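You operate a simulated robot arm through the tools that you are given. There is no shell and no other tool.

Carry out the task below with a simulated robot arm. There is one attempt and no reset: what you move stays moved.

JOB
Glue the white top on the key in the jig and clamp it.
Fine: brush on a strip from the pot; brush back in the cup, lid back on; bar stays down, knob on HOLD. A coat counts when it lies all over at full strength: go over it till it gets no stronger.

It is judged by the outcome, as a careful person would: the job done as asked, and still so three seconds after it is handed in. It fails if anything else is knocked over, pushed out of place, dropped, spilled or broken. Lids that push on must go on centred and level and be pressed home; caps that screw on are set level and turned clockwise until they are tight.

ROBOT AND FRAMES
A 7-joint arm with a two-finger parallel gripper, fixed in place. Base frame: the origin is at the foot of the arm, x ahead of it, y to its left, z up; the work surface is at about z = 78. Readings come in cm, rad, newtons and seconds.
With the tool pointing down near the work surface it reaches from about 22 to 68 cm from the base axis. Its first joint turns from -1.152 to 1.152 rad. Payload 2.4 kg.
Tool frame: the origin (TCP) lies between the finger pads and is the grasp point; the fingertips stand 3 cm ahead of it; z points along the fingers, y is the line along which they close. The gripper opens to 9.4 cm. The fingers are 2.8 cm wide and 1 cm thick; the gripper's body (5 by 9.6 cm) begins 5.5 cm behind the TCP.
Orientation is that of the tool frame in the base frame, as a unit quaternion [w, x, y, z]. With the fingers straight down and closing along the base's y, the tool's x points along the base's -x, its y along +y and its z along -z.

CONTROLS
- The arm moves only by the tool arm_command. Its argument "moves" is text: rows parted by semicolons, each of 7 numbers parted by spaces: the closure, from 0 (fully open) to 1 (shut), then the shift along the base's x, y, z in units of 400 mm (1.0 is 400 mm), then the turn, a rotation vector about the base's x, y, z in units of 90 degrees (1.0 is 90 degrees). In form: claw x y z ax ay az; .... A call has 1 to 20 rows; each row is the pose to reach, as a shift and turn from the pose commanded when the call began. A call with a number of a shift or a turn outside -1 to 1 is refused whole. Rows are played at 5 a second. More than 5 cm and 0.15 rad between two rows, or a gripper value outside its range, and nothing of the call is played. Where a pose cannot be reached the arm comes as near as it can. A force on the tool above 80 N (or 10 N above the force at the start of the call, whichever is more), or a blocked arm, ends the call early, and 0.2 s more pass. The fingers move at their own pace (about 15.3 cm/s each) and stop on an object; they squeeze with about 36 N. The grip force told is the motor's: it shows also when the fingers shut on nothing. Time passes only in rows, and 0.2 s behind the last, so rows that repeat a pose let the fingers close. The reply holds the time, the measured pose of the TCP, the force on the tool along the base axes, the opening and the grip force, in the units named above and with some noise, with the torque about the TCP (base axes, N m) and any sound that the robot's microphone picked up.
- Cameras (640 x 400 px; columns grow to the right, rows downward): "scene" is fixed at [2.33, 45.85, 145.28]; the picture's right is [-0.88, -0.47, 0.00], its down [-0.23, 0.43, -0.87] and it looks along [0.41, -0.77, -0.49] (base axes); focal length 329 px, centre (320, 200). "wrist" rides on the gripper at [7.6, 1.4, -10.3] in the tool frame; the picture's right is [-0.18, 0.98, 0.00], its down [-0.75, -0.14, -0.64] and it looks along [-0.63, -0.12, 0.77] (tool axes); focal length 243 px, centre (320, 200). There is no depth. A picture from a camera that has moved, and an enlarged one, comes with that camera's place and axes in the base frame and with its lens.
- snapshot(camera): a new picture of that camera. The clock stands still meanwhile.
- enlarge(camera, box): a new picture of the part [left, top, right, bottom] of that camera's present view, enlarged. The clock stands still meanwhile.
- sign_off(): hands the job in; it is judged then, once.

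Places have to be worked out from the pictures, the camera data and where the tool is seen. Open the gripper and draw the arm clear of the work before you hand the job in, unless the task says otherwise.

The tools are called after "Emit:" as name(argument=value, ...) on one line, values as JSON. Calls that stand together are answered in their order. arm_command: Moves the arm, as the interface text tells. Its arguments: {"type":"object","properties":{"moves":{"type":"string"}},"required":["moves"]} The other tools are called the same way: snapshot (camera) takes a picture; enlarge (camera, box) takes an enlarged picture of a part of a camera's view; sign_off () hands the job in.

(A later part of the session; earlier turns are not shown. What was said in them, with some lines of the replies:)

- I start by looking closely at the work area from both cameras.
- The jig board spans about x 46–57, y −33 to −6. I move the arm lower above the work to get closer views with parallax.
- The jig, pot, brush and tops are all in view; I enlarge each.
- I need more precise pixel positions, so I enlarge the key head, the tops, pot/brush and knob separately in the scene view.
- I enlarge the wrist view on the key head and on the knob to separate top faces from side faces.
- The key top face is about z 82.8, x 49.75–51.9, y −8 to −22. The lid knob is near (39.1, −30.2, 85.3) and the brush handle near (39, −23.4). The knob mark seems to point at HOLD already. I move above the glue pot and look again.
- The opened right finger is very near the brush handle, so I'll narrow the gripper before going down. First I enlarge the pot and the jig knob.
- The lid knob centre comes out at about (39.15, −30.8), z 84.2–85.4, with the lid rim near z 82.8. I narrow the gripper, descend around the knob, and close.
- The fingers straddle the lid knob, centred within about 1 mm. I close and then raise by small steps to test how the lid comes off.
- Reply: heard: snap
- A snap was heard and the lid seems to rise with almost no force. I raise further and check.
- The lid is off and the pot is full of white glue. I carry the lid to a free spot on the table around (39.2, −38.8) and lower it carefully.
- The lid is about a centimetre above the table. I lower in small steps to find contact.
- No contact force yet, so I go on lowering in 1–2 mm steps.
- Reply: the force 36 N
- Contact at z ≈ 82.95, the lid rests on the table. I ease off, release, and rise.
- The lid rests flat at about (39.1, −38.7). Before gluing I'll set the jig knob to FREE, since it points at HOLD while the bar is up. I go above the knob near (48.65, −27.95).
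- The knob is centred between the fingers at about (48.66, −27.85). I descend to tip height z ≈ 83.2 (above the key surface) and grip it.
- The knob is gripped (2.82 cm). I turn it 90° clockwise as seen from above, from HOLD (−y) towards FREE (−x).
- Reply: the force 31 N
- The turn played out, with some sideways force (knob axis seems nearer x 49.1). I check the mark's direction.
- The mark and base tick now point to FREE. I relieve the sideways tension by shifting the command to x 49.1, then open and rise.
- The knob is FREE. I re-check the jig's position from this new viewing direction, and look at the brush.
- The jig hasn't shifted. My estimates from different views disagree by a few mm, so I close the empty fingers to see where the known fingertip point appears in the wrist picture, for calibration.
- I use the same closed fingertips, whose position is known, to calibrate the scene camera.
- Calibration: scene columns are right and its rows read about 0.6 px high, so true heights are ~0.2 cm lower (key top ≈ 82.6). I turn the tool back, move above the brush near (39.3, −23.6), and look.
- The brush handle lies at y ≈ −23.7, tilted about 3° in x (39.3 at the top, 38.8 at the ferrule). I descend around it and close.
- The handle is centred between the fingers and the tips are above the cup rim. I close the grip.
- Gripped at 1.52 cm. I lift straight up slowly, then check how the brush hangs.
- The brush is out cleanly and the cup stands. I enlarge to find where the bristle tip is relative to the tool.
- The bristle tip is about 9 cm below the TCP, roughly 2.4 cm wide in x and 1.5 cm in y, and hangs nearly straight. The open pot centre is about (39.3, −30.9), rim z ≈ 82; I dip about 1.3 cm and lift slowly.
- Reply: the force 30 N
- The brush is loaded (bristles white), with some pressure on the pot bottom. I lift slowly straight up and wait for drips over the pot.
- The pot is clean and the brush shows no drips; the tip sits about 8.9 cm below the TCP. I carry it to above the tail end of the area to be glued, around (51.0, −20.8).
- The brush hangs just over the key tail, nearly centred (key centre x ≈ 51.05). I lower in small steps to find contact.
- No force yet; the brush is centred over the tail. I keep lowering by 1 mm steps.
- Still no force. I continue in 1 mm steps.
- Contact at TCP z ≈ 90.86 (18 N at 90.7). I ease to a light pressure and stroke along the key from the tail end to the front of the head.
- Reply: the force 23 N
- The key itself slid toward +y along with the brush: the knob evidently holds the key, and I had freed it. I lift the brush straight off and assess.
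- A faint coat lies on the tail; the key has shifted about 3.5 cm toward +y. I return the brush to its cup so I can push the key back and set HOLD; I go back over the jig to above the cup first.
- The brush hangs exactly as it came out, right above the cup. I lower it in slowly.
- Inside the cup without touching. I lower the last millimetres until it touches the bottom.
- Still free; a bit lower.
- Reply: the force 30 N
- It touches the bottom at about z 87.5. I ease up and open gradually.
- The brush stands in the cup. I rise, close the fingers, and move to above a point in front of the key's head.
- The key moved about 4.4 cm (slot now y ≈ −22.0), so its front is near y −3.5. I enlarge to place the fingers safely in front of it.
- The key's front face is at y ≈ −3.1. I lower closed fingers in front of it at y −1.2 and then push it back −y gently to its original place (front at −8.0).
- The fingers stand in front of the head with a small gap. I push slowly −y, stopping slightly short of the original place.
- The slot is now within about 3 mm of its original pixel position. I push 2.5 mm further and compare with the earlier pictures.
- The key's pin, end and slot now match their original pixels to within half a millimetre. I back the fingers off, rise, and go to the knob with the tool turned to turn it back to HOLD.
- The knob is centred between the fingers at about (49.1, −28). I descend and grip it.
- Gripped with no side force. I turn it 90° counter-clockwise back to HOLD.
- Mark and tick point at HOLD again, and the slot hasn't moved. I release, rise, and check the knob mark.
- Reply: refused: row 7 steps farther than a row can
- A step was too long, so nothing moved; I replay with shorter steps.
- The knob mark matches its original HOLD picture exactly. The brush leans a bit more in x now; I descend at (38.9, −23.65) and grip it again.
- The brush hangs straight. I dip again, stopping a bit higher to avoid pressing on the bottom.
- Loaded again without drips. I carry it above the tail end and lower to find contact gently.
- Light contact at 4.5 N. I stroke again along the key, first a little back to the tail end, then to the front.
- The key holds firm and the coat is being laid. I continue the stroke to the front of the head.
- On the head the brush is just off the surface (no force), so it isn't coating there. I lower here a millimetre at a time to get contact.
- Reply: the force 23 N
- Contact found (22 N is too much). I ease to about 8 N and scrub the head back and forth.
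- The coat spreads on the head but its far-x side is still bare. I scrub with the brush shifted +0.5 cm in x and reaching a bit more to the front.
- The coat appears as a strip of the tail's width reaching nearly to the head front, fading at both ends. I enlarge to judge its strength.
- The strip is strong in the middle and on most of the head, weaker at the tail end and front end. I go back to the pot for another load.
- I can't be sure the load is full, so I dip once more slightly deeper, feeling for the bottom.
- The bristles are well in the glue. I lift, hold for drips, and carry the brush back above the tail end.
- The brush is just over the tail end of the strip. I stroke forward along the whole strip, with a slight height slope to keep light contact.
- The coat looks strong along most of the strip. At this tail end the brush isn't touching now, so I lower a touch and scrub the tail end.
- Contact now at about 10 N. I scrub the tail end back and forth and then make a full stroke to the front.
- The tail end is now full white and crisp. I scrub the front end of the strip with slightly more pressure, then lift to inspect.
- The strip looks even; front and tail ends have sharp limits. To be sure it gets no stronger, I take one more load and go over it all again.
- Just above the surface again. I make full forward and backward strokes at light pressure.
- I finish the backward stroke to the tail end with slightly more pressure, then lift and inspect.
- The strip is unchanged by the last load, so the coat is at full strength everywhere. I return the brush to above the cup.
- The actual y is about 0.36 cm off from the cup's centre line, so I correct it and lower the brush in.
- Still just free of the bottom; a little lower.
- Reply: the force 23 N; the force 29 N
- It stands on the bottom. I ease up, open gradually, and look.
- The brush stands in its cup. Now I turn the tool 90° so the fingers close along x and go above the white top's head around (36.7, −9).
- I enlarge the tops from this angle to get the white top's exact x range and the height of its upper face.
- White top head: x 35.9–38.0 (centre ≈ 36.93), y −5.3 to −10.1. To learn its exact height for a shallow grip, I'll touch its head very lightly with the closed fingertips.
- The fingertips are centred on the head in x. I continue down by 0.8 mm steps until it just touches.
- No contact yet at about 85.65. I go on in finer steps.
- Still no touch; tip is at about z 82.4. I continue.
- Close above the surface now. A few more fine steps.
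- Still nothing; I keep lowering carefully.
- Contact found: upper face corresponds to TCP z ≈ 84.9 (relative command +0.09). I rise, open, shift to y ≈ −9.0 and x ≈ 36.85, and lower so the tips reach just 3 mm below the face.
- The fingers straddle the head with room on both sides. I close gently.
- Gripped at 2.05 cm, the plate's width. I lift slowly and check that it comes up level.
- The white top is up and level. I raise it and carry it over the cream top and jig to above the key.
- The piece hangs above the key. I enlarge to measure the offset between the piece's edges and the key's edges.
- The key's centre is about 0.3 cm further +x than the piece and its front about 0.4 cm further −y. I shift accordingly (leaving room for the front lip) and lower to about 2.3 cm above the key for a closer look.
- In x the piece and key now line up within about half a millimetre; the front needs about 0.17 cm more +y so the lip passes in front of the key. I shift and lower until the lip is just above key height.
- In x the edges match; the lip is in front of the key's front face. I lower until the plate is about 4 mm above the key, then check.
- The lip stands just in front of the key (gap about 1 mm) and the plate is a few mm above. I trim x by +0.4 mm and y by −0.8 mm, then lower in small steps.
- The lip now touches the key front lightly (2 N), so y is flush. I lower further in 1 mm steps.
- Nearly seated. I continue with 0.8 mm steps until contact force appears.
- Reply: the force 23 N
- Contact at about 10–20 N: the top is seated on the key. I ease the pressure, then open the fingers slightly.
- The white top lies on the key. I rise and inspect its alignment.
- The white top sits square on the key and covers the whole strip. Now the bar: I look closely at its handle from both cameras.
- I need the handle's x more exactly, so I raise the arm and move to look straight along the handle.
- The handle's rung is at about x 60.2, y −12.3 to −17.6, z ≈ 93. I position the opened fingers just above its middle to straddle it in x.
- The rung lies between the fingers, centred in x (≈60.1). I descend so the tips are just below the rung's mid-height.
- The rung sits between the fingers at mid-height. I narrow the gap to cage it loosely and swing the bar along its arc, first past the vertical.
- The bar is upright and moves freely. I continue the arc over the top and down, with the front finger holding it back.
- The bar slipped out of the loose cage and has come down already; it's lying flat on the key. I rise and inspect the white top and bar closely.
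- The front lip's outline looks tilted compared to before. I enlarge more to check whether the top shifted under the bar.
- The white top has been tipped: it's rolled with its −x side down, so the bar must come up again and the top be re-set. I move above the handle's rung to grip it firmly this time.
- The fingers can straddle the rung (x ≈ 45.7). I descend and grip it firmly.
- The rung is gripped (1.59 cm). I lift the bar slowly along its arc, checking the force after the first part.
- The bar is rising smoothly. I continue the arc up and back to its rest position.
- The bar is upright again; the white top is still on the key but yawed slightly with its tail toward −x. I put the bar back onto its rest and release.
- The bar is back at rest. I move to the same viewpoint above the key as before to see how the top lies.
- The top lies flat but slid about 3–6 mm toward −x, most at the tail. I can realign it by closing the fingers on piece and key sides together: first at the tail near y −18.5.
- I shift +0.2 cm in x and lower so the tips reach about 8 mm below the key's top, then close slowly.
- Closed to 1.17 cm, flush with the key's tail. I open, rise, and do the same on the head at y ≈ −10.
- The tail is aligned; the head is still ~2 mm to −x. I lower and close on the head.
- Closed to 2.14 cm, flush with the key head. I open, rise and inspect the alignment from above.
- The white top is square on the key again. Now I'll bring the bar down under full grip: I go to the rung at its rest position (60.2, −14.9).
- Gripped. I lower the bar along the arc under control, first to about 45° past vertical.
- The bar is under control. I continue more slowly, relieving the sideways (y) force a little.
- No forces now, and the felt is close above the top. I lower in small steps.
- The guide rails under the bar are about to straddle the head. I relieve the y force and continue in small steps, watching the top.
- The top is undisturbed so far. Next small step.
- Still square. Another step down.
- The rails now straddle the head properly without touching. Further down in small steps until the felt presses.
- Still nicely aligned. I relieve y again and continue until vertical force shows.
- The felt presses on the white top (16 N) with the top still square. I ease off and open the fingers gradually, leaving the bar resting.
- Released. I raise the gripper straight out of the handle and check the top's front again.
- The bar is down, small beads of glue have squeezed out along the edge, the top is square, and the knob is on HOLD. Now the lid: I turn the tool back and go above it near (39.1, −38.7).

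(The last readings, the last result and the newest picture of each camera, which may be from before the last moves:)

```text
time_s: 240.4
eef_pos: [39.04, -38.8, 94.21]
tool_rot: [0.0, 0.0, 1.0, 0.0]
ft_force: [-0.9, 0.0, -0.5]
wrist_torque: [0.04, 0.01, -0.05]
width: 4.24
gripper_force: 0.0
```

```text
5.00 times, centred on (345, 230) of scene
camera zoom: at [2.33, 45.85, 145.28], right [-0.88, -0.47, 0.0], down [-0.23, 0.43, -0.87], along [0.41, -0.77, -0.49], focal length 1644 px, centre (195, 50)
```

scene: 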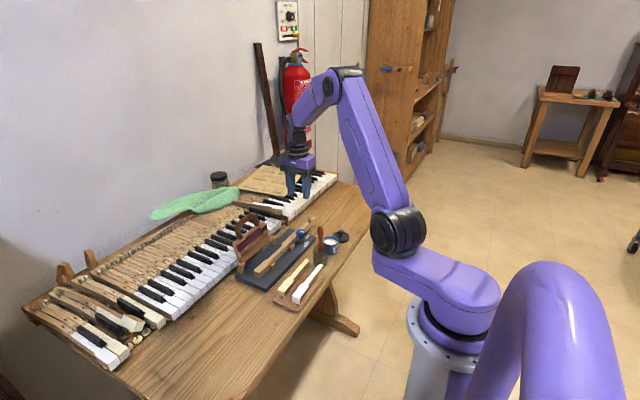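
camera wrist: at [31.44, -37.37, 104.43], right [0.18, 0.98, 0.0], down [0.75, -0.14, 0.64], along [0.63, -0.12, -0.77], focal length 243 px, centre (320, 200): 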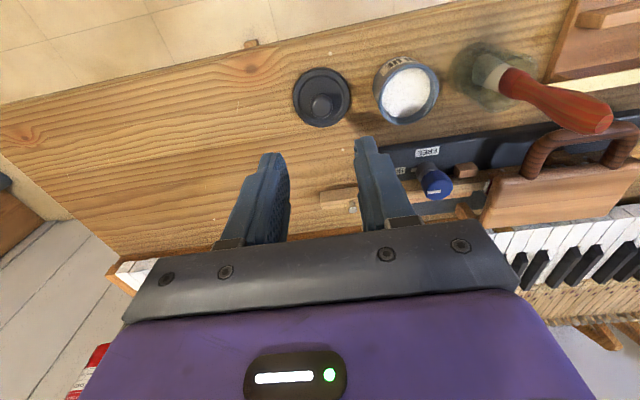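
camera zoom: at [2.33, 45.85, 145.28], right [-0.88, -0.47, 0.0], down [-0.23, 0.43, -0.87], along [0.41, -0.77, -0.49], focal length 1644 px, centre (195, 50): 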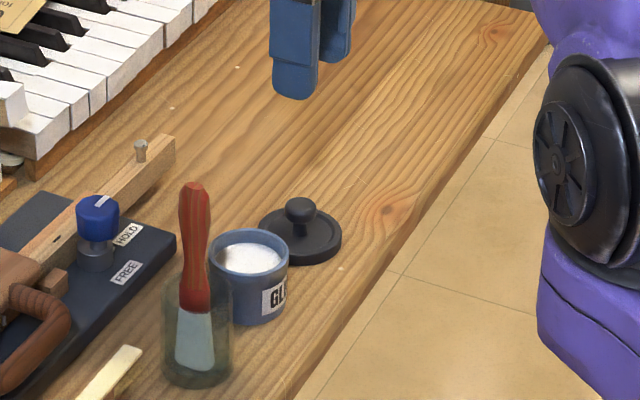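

The lid is where I left it. I descend to the same height as at its release, grip the knob and lift.

Emit:
arm_command(moves="0.55 0.002 0.001 -0.1 0 0 0; 0.55 0.002 0.001 -0.2 0 0 0; 0.55 0.002 0.001 -0.25 0 0 0; 0.55 0.002 0.001 -0.278 0 0 0; 0.55 0.002 0.001 -0.278 0 0 0; 0.75 0.002 0.001 -0.278 0 0 0; 0.9 0.002 0.001 -0.278 0 0 0; 0.9 0.002 0.001 -0.278 0 0 0; 0.9 0.002 0.001 -0.278 0 0 0")

Emit:
enlarge(camera="wrist", box=[220, 80, 420, 230])

```text
time_s: 242.4
eef_pos: [39.13, -38.79, 83.09]
tool_rot: [0.0, 0.001, 1.0, -0.001]
ft_force: [-0.8, -0.7, -0.3]
wrist_torque: [-0.01, 0.02, 0.0]
width: 1.85
gripper_force: 35.4
```

```text
2.67 times, centred on (320, 155) of wrist
camera zoom: at [31.55, -37.3, 93.45], right [0.19, 0.98, 0.0], down [0.75, -0.14, 0.64], along [0.63, -0.12, -0.77], focal length 647 px, centre (320, 320)
```

zoom: 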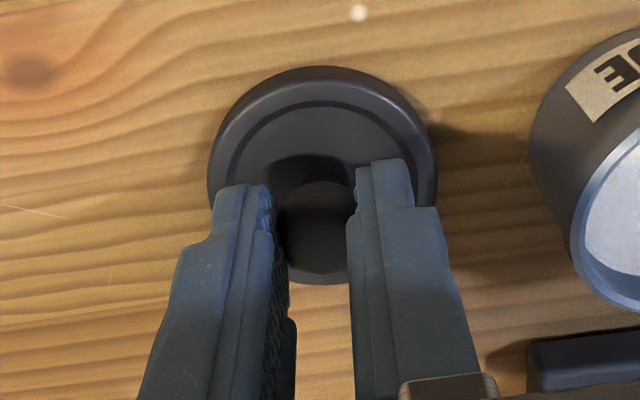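

Gripped as before (1.85 cm). I lift, carry it over the pot by the exact reverse offset (7.81 cm), and look before lowering.

Emit:
arm_command(moves="0.9 0 0 0.03 0 0 0; 0.9 0 0 0.12 0 0 0; 0.9 0 0 0.21 0 0 0; 0.9 0 0.1 0.21 0 0 0; 0.9 -0.0008 0.1953 0.21 0 0 0; 0.9 -0.0008 0.1953 0.17 0 0 0; 0.9 -0.0008 0.1953 0.14 0 0 0; 0.9 -0.0008 0.1953 0.14 0 0 0; 0.9 -0.0008 0.1953 0.14 0 0 0")

Emit:
enlarge(camera="wrist", box=[240, 60, 400, 200])

Emit:
enlarge(camera="scene", box=[305, 200, 365, 265])

```text
time_s: 244.4
eef_pos: [38.91, -30.8, 88.55]
tool_rot: [0.0, 0.001, 1.0, 0.0]
ft_force: [-0.4, 0.6, -0.2]
wrist_torque: [0.0, 0.0, 0.0]
width: 1.85
gripper_force: 36.1
```

```text
2.86 times, centred on (320, 130) of wrist
camera zoom: at [31.43, -29.34, 98.92], right [0.19, 0.98, 0.0], down [0.75, -0.14, 0.64], along [0.63, -0.12, -0.77], focal length 693 px, centre (320, 400)
```

zoom: 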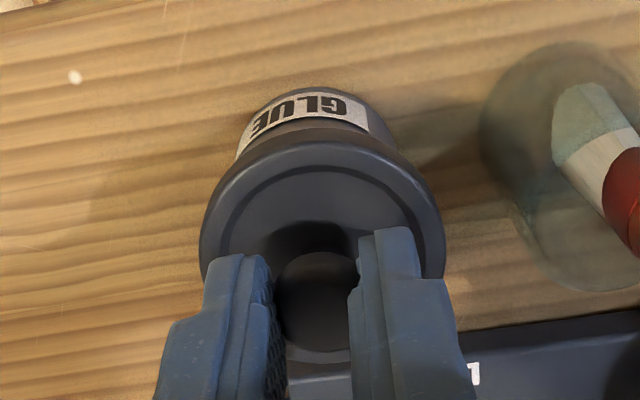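

```text
6.15 times, centred on (335, 232) of scene
camera zoom: at [2.33, 45.85, 145.28], right [-0.88, -0.47, 0.0], down [-0.23, 0.43, -0.87], along [0.41, -0.77, -0.49], focal length 2023 px, centre (228, 0)
```

zoom: 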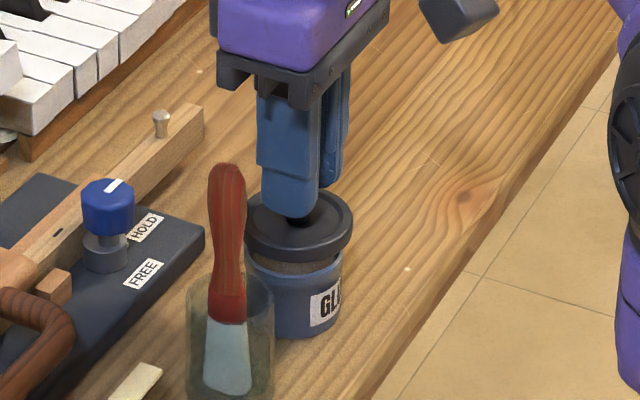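

The scene view suggests the lid may be slightly off the pot's centre; I enlarge for a more careful measurement.

Emit:
enlarge(camera="scene", box=[318, 225, 358, 255])

Emit:
enlarge(camera="wrist", box=[280, 80, 360, 160])

```text
13.33 times, centred on (338, 240) of scene
camera zoom: at [2.33, 45.85, 145.28], right [-0.88, -0.47, 0.0], down [-0.23, 0.43, -0.87], along [0.41, -0.77, -0.49], focal length 4384 px, centre (80, -333)
```

zoom: 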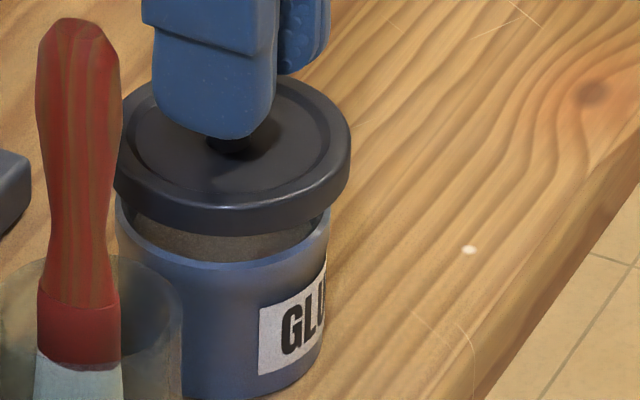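

```text
5.00 times, centred on (320, 120) of wrist
camera zoom: at [31.43, -29.34, 98.92], right [0.19, 0.98, 0.0], down [0.75, -0.14, 0.64], along [0.63, -0.12, -0.77], focal length 1213 px, centre (320, 600)
```

zoom: 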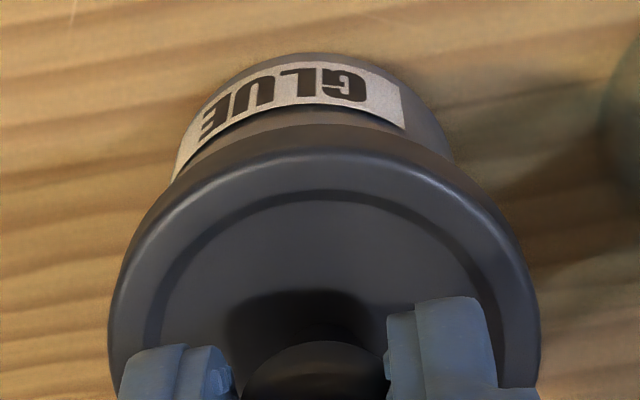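

By comparing right-hand edges with the original picture it's consistent within half a millimetre along one direction; I correct to the original gripping pose (+0.14, −0.14 cm) and lower in small steps.

Emit:
arm_command(moves="0.9 0.0035 -0.0035 0 0 0 0; 0.9 0.0035 -0.0035 -0.015 0 0 0; 0.9 0.0035 -0.0035 -0.03 0 0 0; 0.9 0.0035 -0.0035 -0.03 0 0 0")

Emit:
enlarge(camera="scene", box=[318, 225, 358, 255])

Emit:
enlarge(camera="wrist", box=[270, 70, 370, 170])

```text
time_s: 245.4
eef_pos: [39.09, -30.96, 87.49]
tool_rot: [0.0, 0.002, 1.0, 0.0]
ft_force: [-0.9, -0.1, -0.3]
wrist_torque: [-0.03, 0.01, 0.03]
width: 1.82
gripper_force: 35.5
```

```text
13.33 times, centred on (338, 240) of scene
camera zoom: at [2.33, 45.85, 145.28], right [-0.88, -0.47, 0.0], down [-0.23, 0.43, -0.87], along [0.41, -0.77, -0.49], focal length 4384 px, centre (80, -333)
```

zoom: 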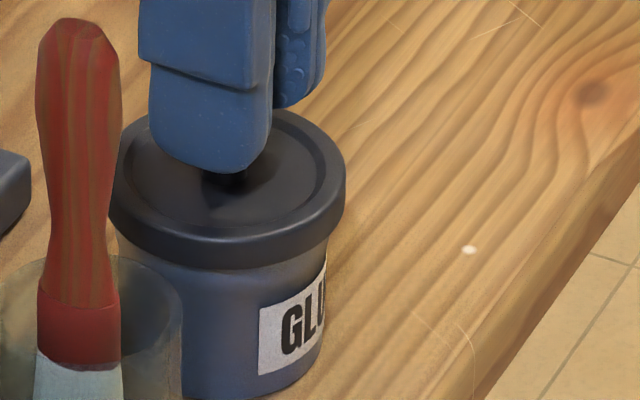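

```text
4.00 times, centred on (320, 120) of wrist
camera zoom: at [31.61, -29.53, 97.76], right [0.19, 0.98, 0.0], down [0.75, -0.14, 0.64], along [0.63, -0.12, -0.77], focal length 970 px, centre (320, 520)
```

zoom: 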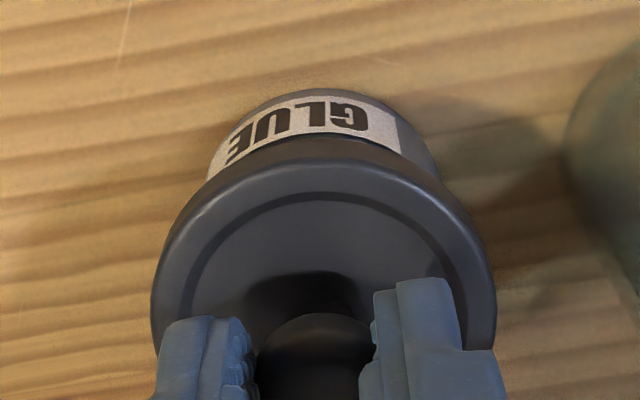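

Lid and pot edges now match the original relation. I lower gently until it engages.

Emit:
arm_command(moves="0.9 0 0 -0.005 0 0 0; 0.9 0 0 -0.01 0 0 0; 0.9 0 0 -0.01 0 0 0")

Emit:
arm_command(moves="0.9 0 0 -0.004 0 0 0; 0.9 0 0 -0.008 0 0 0; 0.9 0 0 -0.008 0 0 0")

Emit:
arm_command(moves="0.9 0 0 -0.003 0 0 0; 0.9 0 0 -0.005 0 0 0; 0.9 0 0 -0.005 0 0 0")

```text
time_s: 246.2
eef_pos: [39.16, -31.0, 87.03]
tool_rot: [0.0, 0.001, 1.0, 0.0]
ft_force: [0.0, -0.8, -0.1]
wrist_torque: [-0.02, 0.02, 0.0]
width: 1.83
gripper_force: 35.9
```

```text
time_s: 247.0
eef_pos: [39.26, -31.0, 86.69]
tool_rot: [0.0, 0.0, 1.0, 0.0]
ft_force: [-0.5, 0.5, 0.1]
wrist_torque: [0.0, 0.0, -0.01]
width: 1.87
gripper_force: 36.8
```

```text
time_s: 247.8
eef_pos: [39.31, -30.96, 86.62]
tool_rot: [0.001, 0.001, 1.0, -0.001]
ft_force: [-4.5, 8.0, 33.7]
wrist_torque: [0.25, 0.2, 0.07]
width: 1.86
gripper_force: 36.4
heard: snap
```

A snap: the lid engaged. I look closely whether it's level and home.

Emit:
enlarge(camera="scene", box=[318, 225, 358, 255])

Emit:
arm_command(moves="0.9 0 0 -0.002 0 0 0; 0.9 0 0 -0.002 0 0 0")

```text
13.33 times, centred on (338, 240) of scene
camera zoom: at [2.27, 45.9, 145.26], right [-0.88, -0.47, 0.0], down [-0.23, 0.43, -0.87], along [0.41, -0.77, -0.49], focal length 4384 px, centre (80, -333)
```

zoom: 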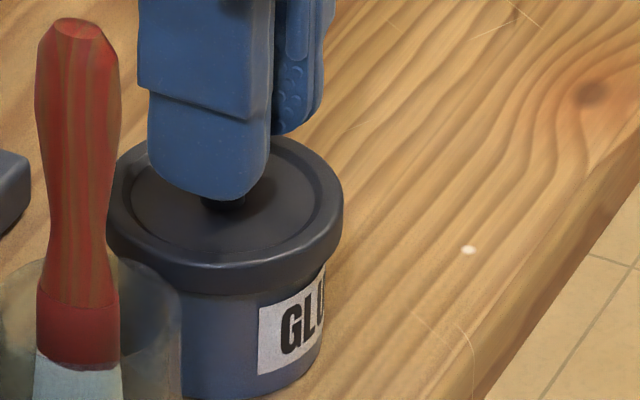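

```text
time_s: 248.4
eef_pos: [39.27, -30.96, 86.41]
tool_rot: [0.001, 0.0, 1.0, -0.002]
ft_force: [-1.8, 9.5, 34.8]
wrist_torque: [0.26, -0.06, 0.09]
width: 1.89
gripper_force: 36.2
```

Pressed with 35 N and no further travel. I ease off, release and rise, then compare with the original picture.

Emit:
arm_command(moves="0.9 0 0 0.004 0 0 0; 0.75 0 0 0.004 0 0 0; 0.55 0 0 0.004 0 0 0; 0.55 0 0 0.004 0 0 0; 0.55 0 0 0.05 0 0 0; 0.55 0 0 0.15 0 0 0; 0.55 0 0 0.25 0 0 0; 0.55 0 0 0.25 0 0 0")

Emit:
enlarge(camera="scene", box=[308, 222, 348, 272])

Emit:
enlarge(camera="wrist", box=[265, 55, 365, 155])

```text
time_s: 250.2
eef_pos: [39.31, -30.97, 96.86]
tool_rot: [0.001, 0.001, 1.0, 0.0]
ft_force: [0.3, -1.4, 0.5]
wrist_torque: [0.04, 0.02, 0.04]
width: 4.23
gripper_force: 0.0
```

```text
8.00 times, centred on (328, 247) of scene
camera zoom: at [2.33, 45.85, 145.28], right [-0.88, -0.47, 0.0], down [-0.23, 0.43, -0.87], along [0.41, -0.77, -0.49], focal length 2630 px, centre (256, -176)
```

zoom: 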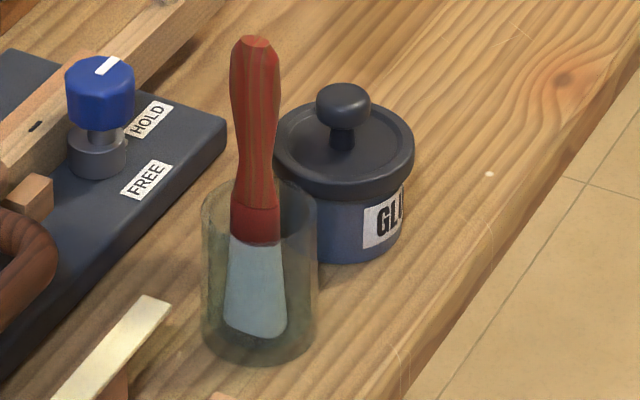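

```text
4.00 times, centred on (315, 105) of wrist
camera zoom: at [31.7, -29.57, 107.07], right [0.19, 0.98, 0.0], down [0.75, -0.14, 0.64], along [0.63, -0.12, -0.77], focal length 970 px, centre (340, 580)
```

zoom: 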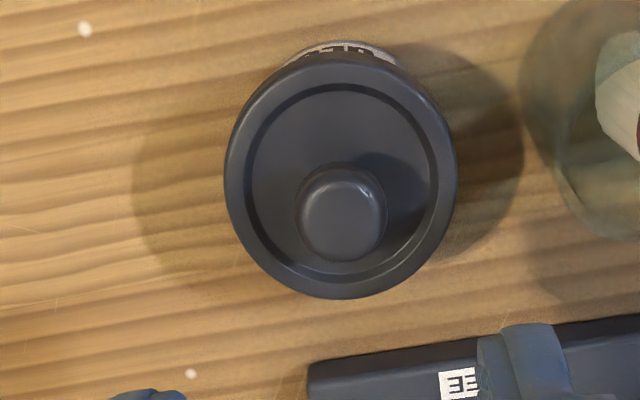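

The lid sits exactly as in the original picture, level and home. I retract the arm high and clear, then check everything once more.

Emit:
arm_command(moves="0.55 0 0 0.1 0 0 0; 0.4 -0.03 0.03 0.2 0 0 0; 0.2 -0.06 0.08 0.3 0 0 0; 0 -0.075 0.14 0.4 0 0 0; 0 -0.08 0.2 0.5 0 0 0; 0 -0.08 0.215 0.57 0 0 0; 0 -0.08 0.215 0.57 0 0 0; 0 -0.08 0.215 0.57 0 0 0")

Emit:
snapshot(camera="scene")

Emit:
enlarge(camera="scene", box=[240, 220, 330, 290])

Emit:
enlarge(camera="scene", box=[248, 255, 278, 283])

Emit:
enlarge(camera="wrist", box=[220, 20, 440, 210])

```text
time_s: 252.0
eef_pos: [36.26, -22.42, 119.4]
tool_rot: [0.0, 0.001, 1.0, -0.001]
ft_force: [0.1, 0.7, -0.2]
wrist_torque: [-0.04, -0.02, -0.01]
width: 9.41
gripper_force: 0.3
```

```text
taken
```

scene: 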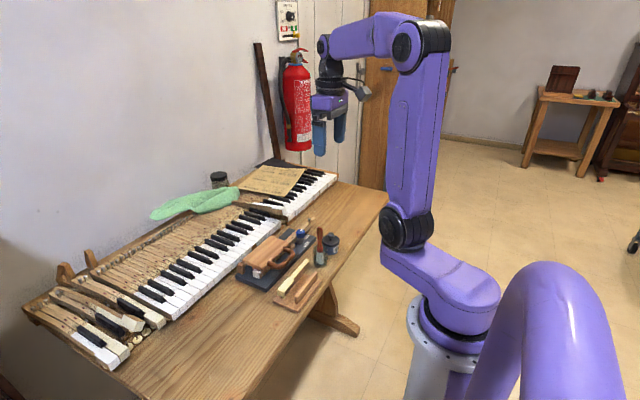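

```text
5.71 times, centred on (285, 255) of scene
camera zoom: at [2.33, 45.85, 145.28], right [-0.88, -0.47, 0.0], down [-0.23, 0.43, -0.87], along [0.41, -0.77, -0.49], focal length 1879 px, centre (520, -114)
```

zoom: 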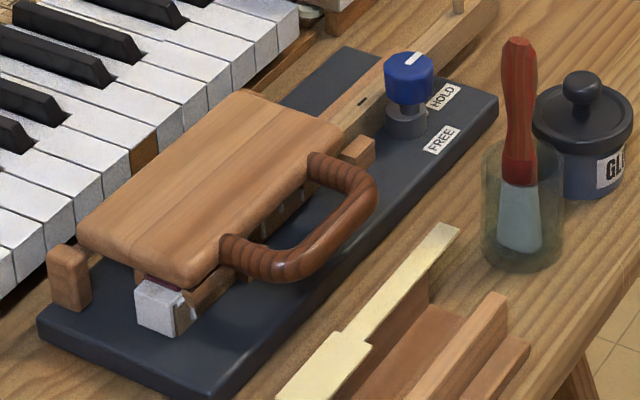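

```text
14.29 times, centred on (263, 269) of scene
camera zoom: at [2.33, 45.85, 145.28], right [-0.88, -0.47, 0.0], down [-0.23, 0.43, -0.87], along [0.41, -0.77, -0.49], focal length 4697 px, centre (1134, -786)
```

zoom: 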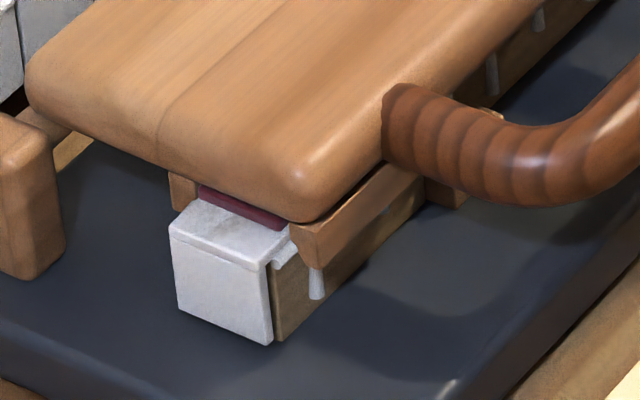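

```text
2.11 times, centred on (330, 115) of wrist
camera zoom: at [28.56, -21.11, 129.74], right [0.19, 0.98, 0.0], down [0.75, -0.14, 0.64], along [0.63, -0.12, -0.77], focal length 511 px, centre (299, 379)
```

zoom: 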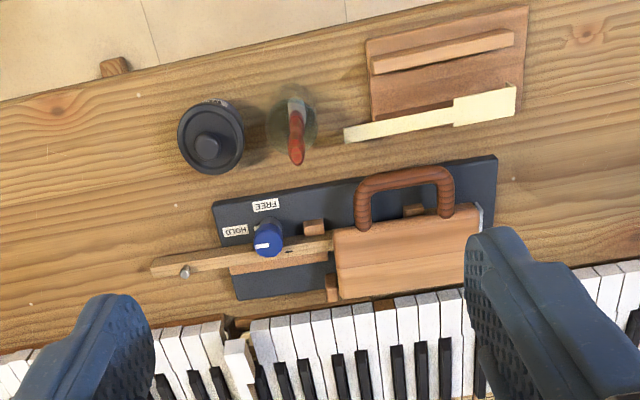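

Final state: the white top lies square on the key under the lowered bar and the knob points to HOLD. The brush stands in its cup, the lid is on level, and the arm is clear with the gripper open. I hand the job in.

Emit:
sign_off()

```text
The job is handed in.
```

The white top is glued to the key and clamped in the jig, and I've handed the job in. The bar is down and the knob is on HOLD. The brush is back in its cup and the lid is snapped on level.

- **Key moved:** I turned the knob to FREE before gluing, not realising it holds the key. My first brush stroke dragged the key several centimetres. I pushed it back until it matched the first pictures to within about half a millimetre, then set HOLD again before finishing the coat.
- **Coat:** I loaded the brush several times and went over the strip until another full pass made no visible difference.
- **Bar dropped:** On the first try the bar slipped from the gripper and fell, tipping the white top. I raised the bar, squared the top against the key sides, and lowered the bar slowly the second time. I did not brush on fresh glue after that.
- **Remaining flaws:** The front lip stands about 1 mm ahead of the key front. When the bar went down, some glue squeezed out along one side and ran down a little; I left it there.
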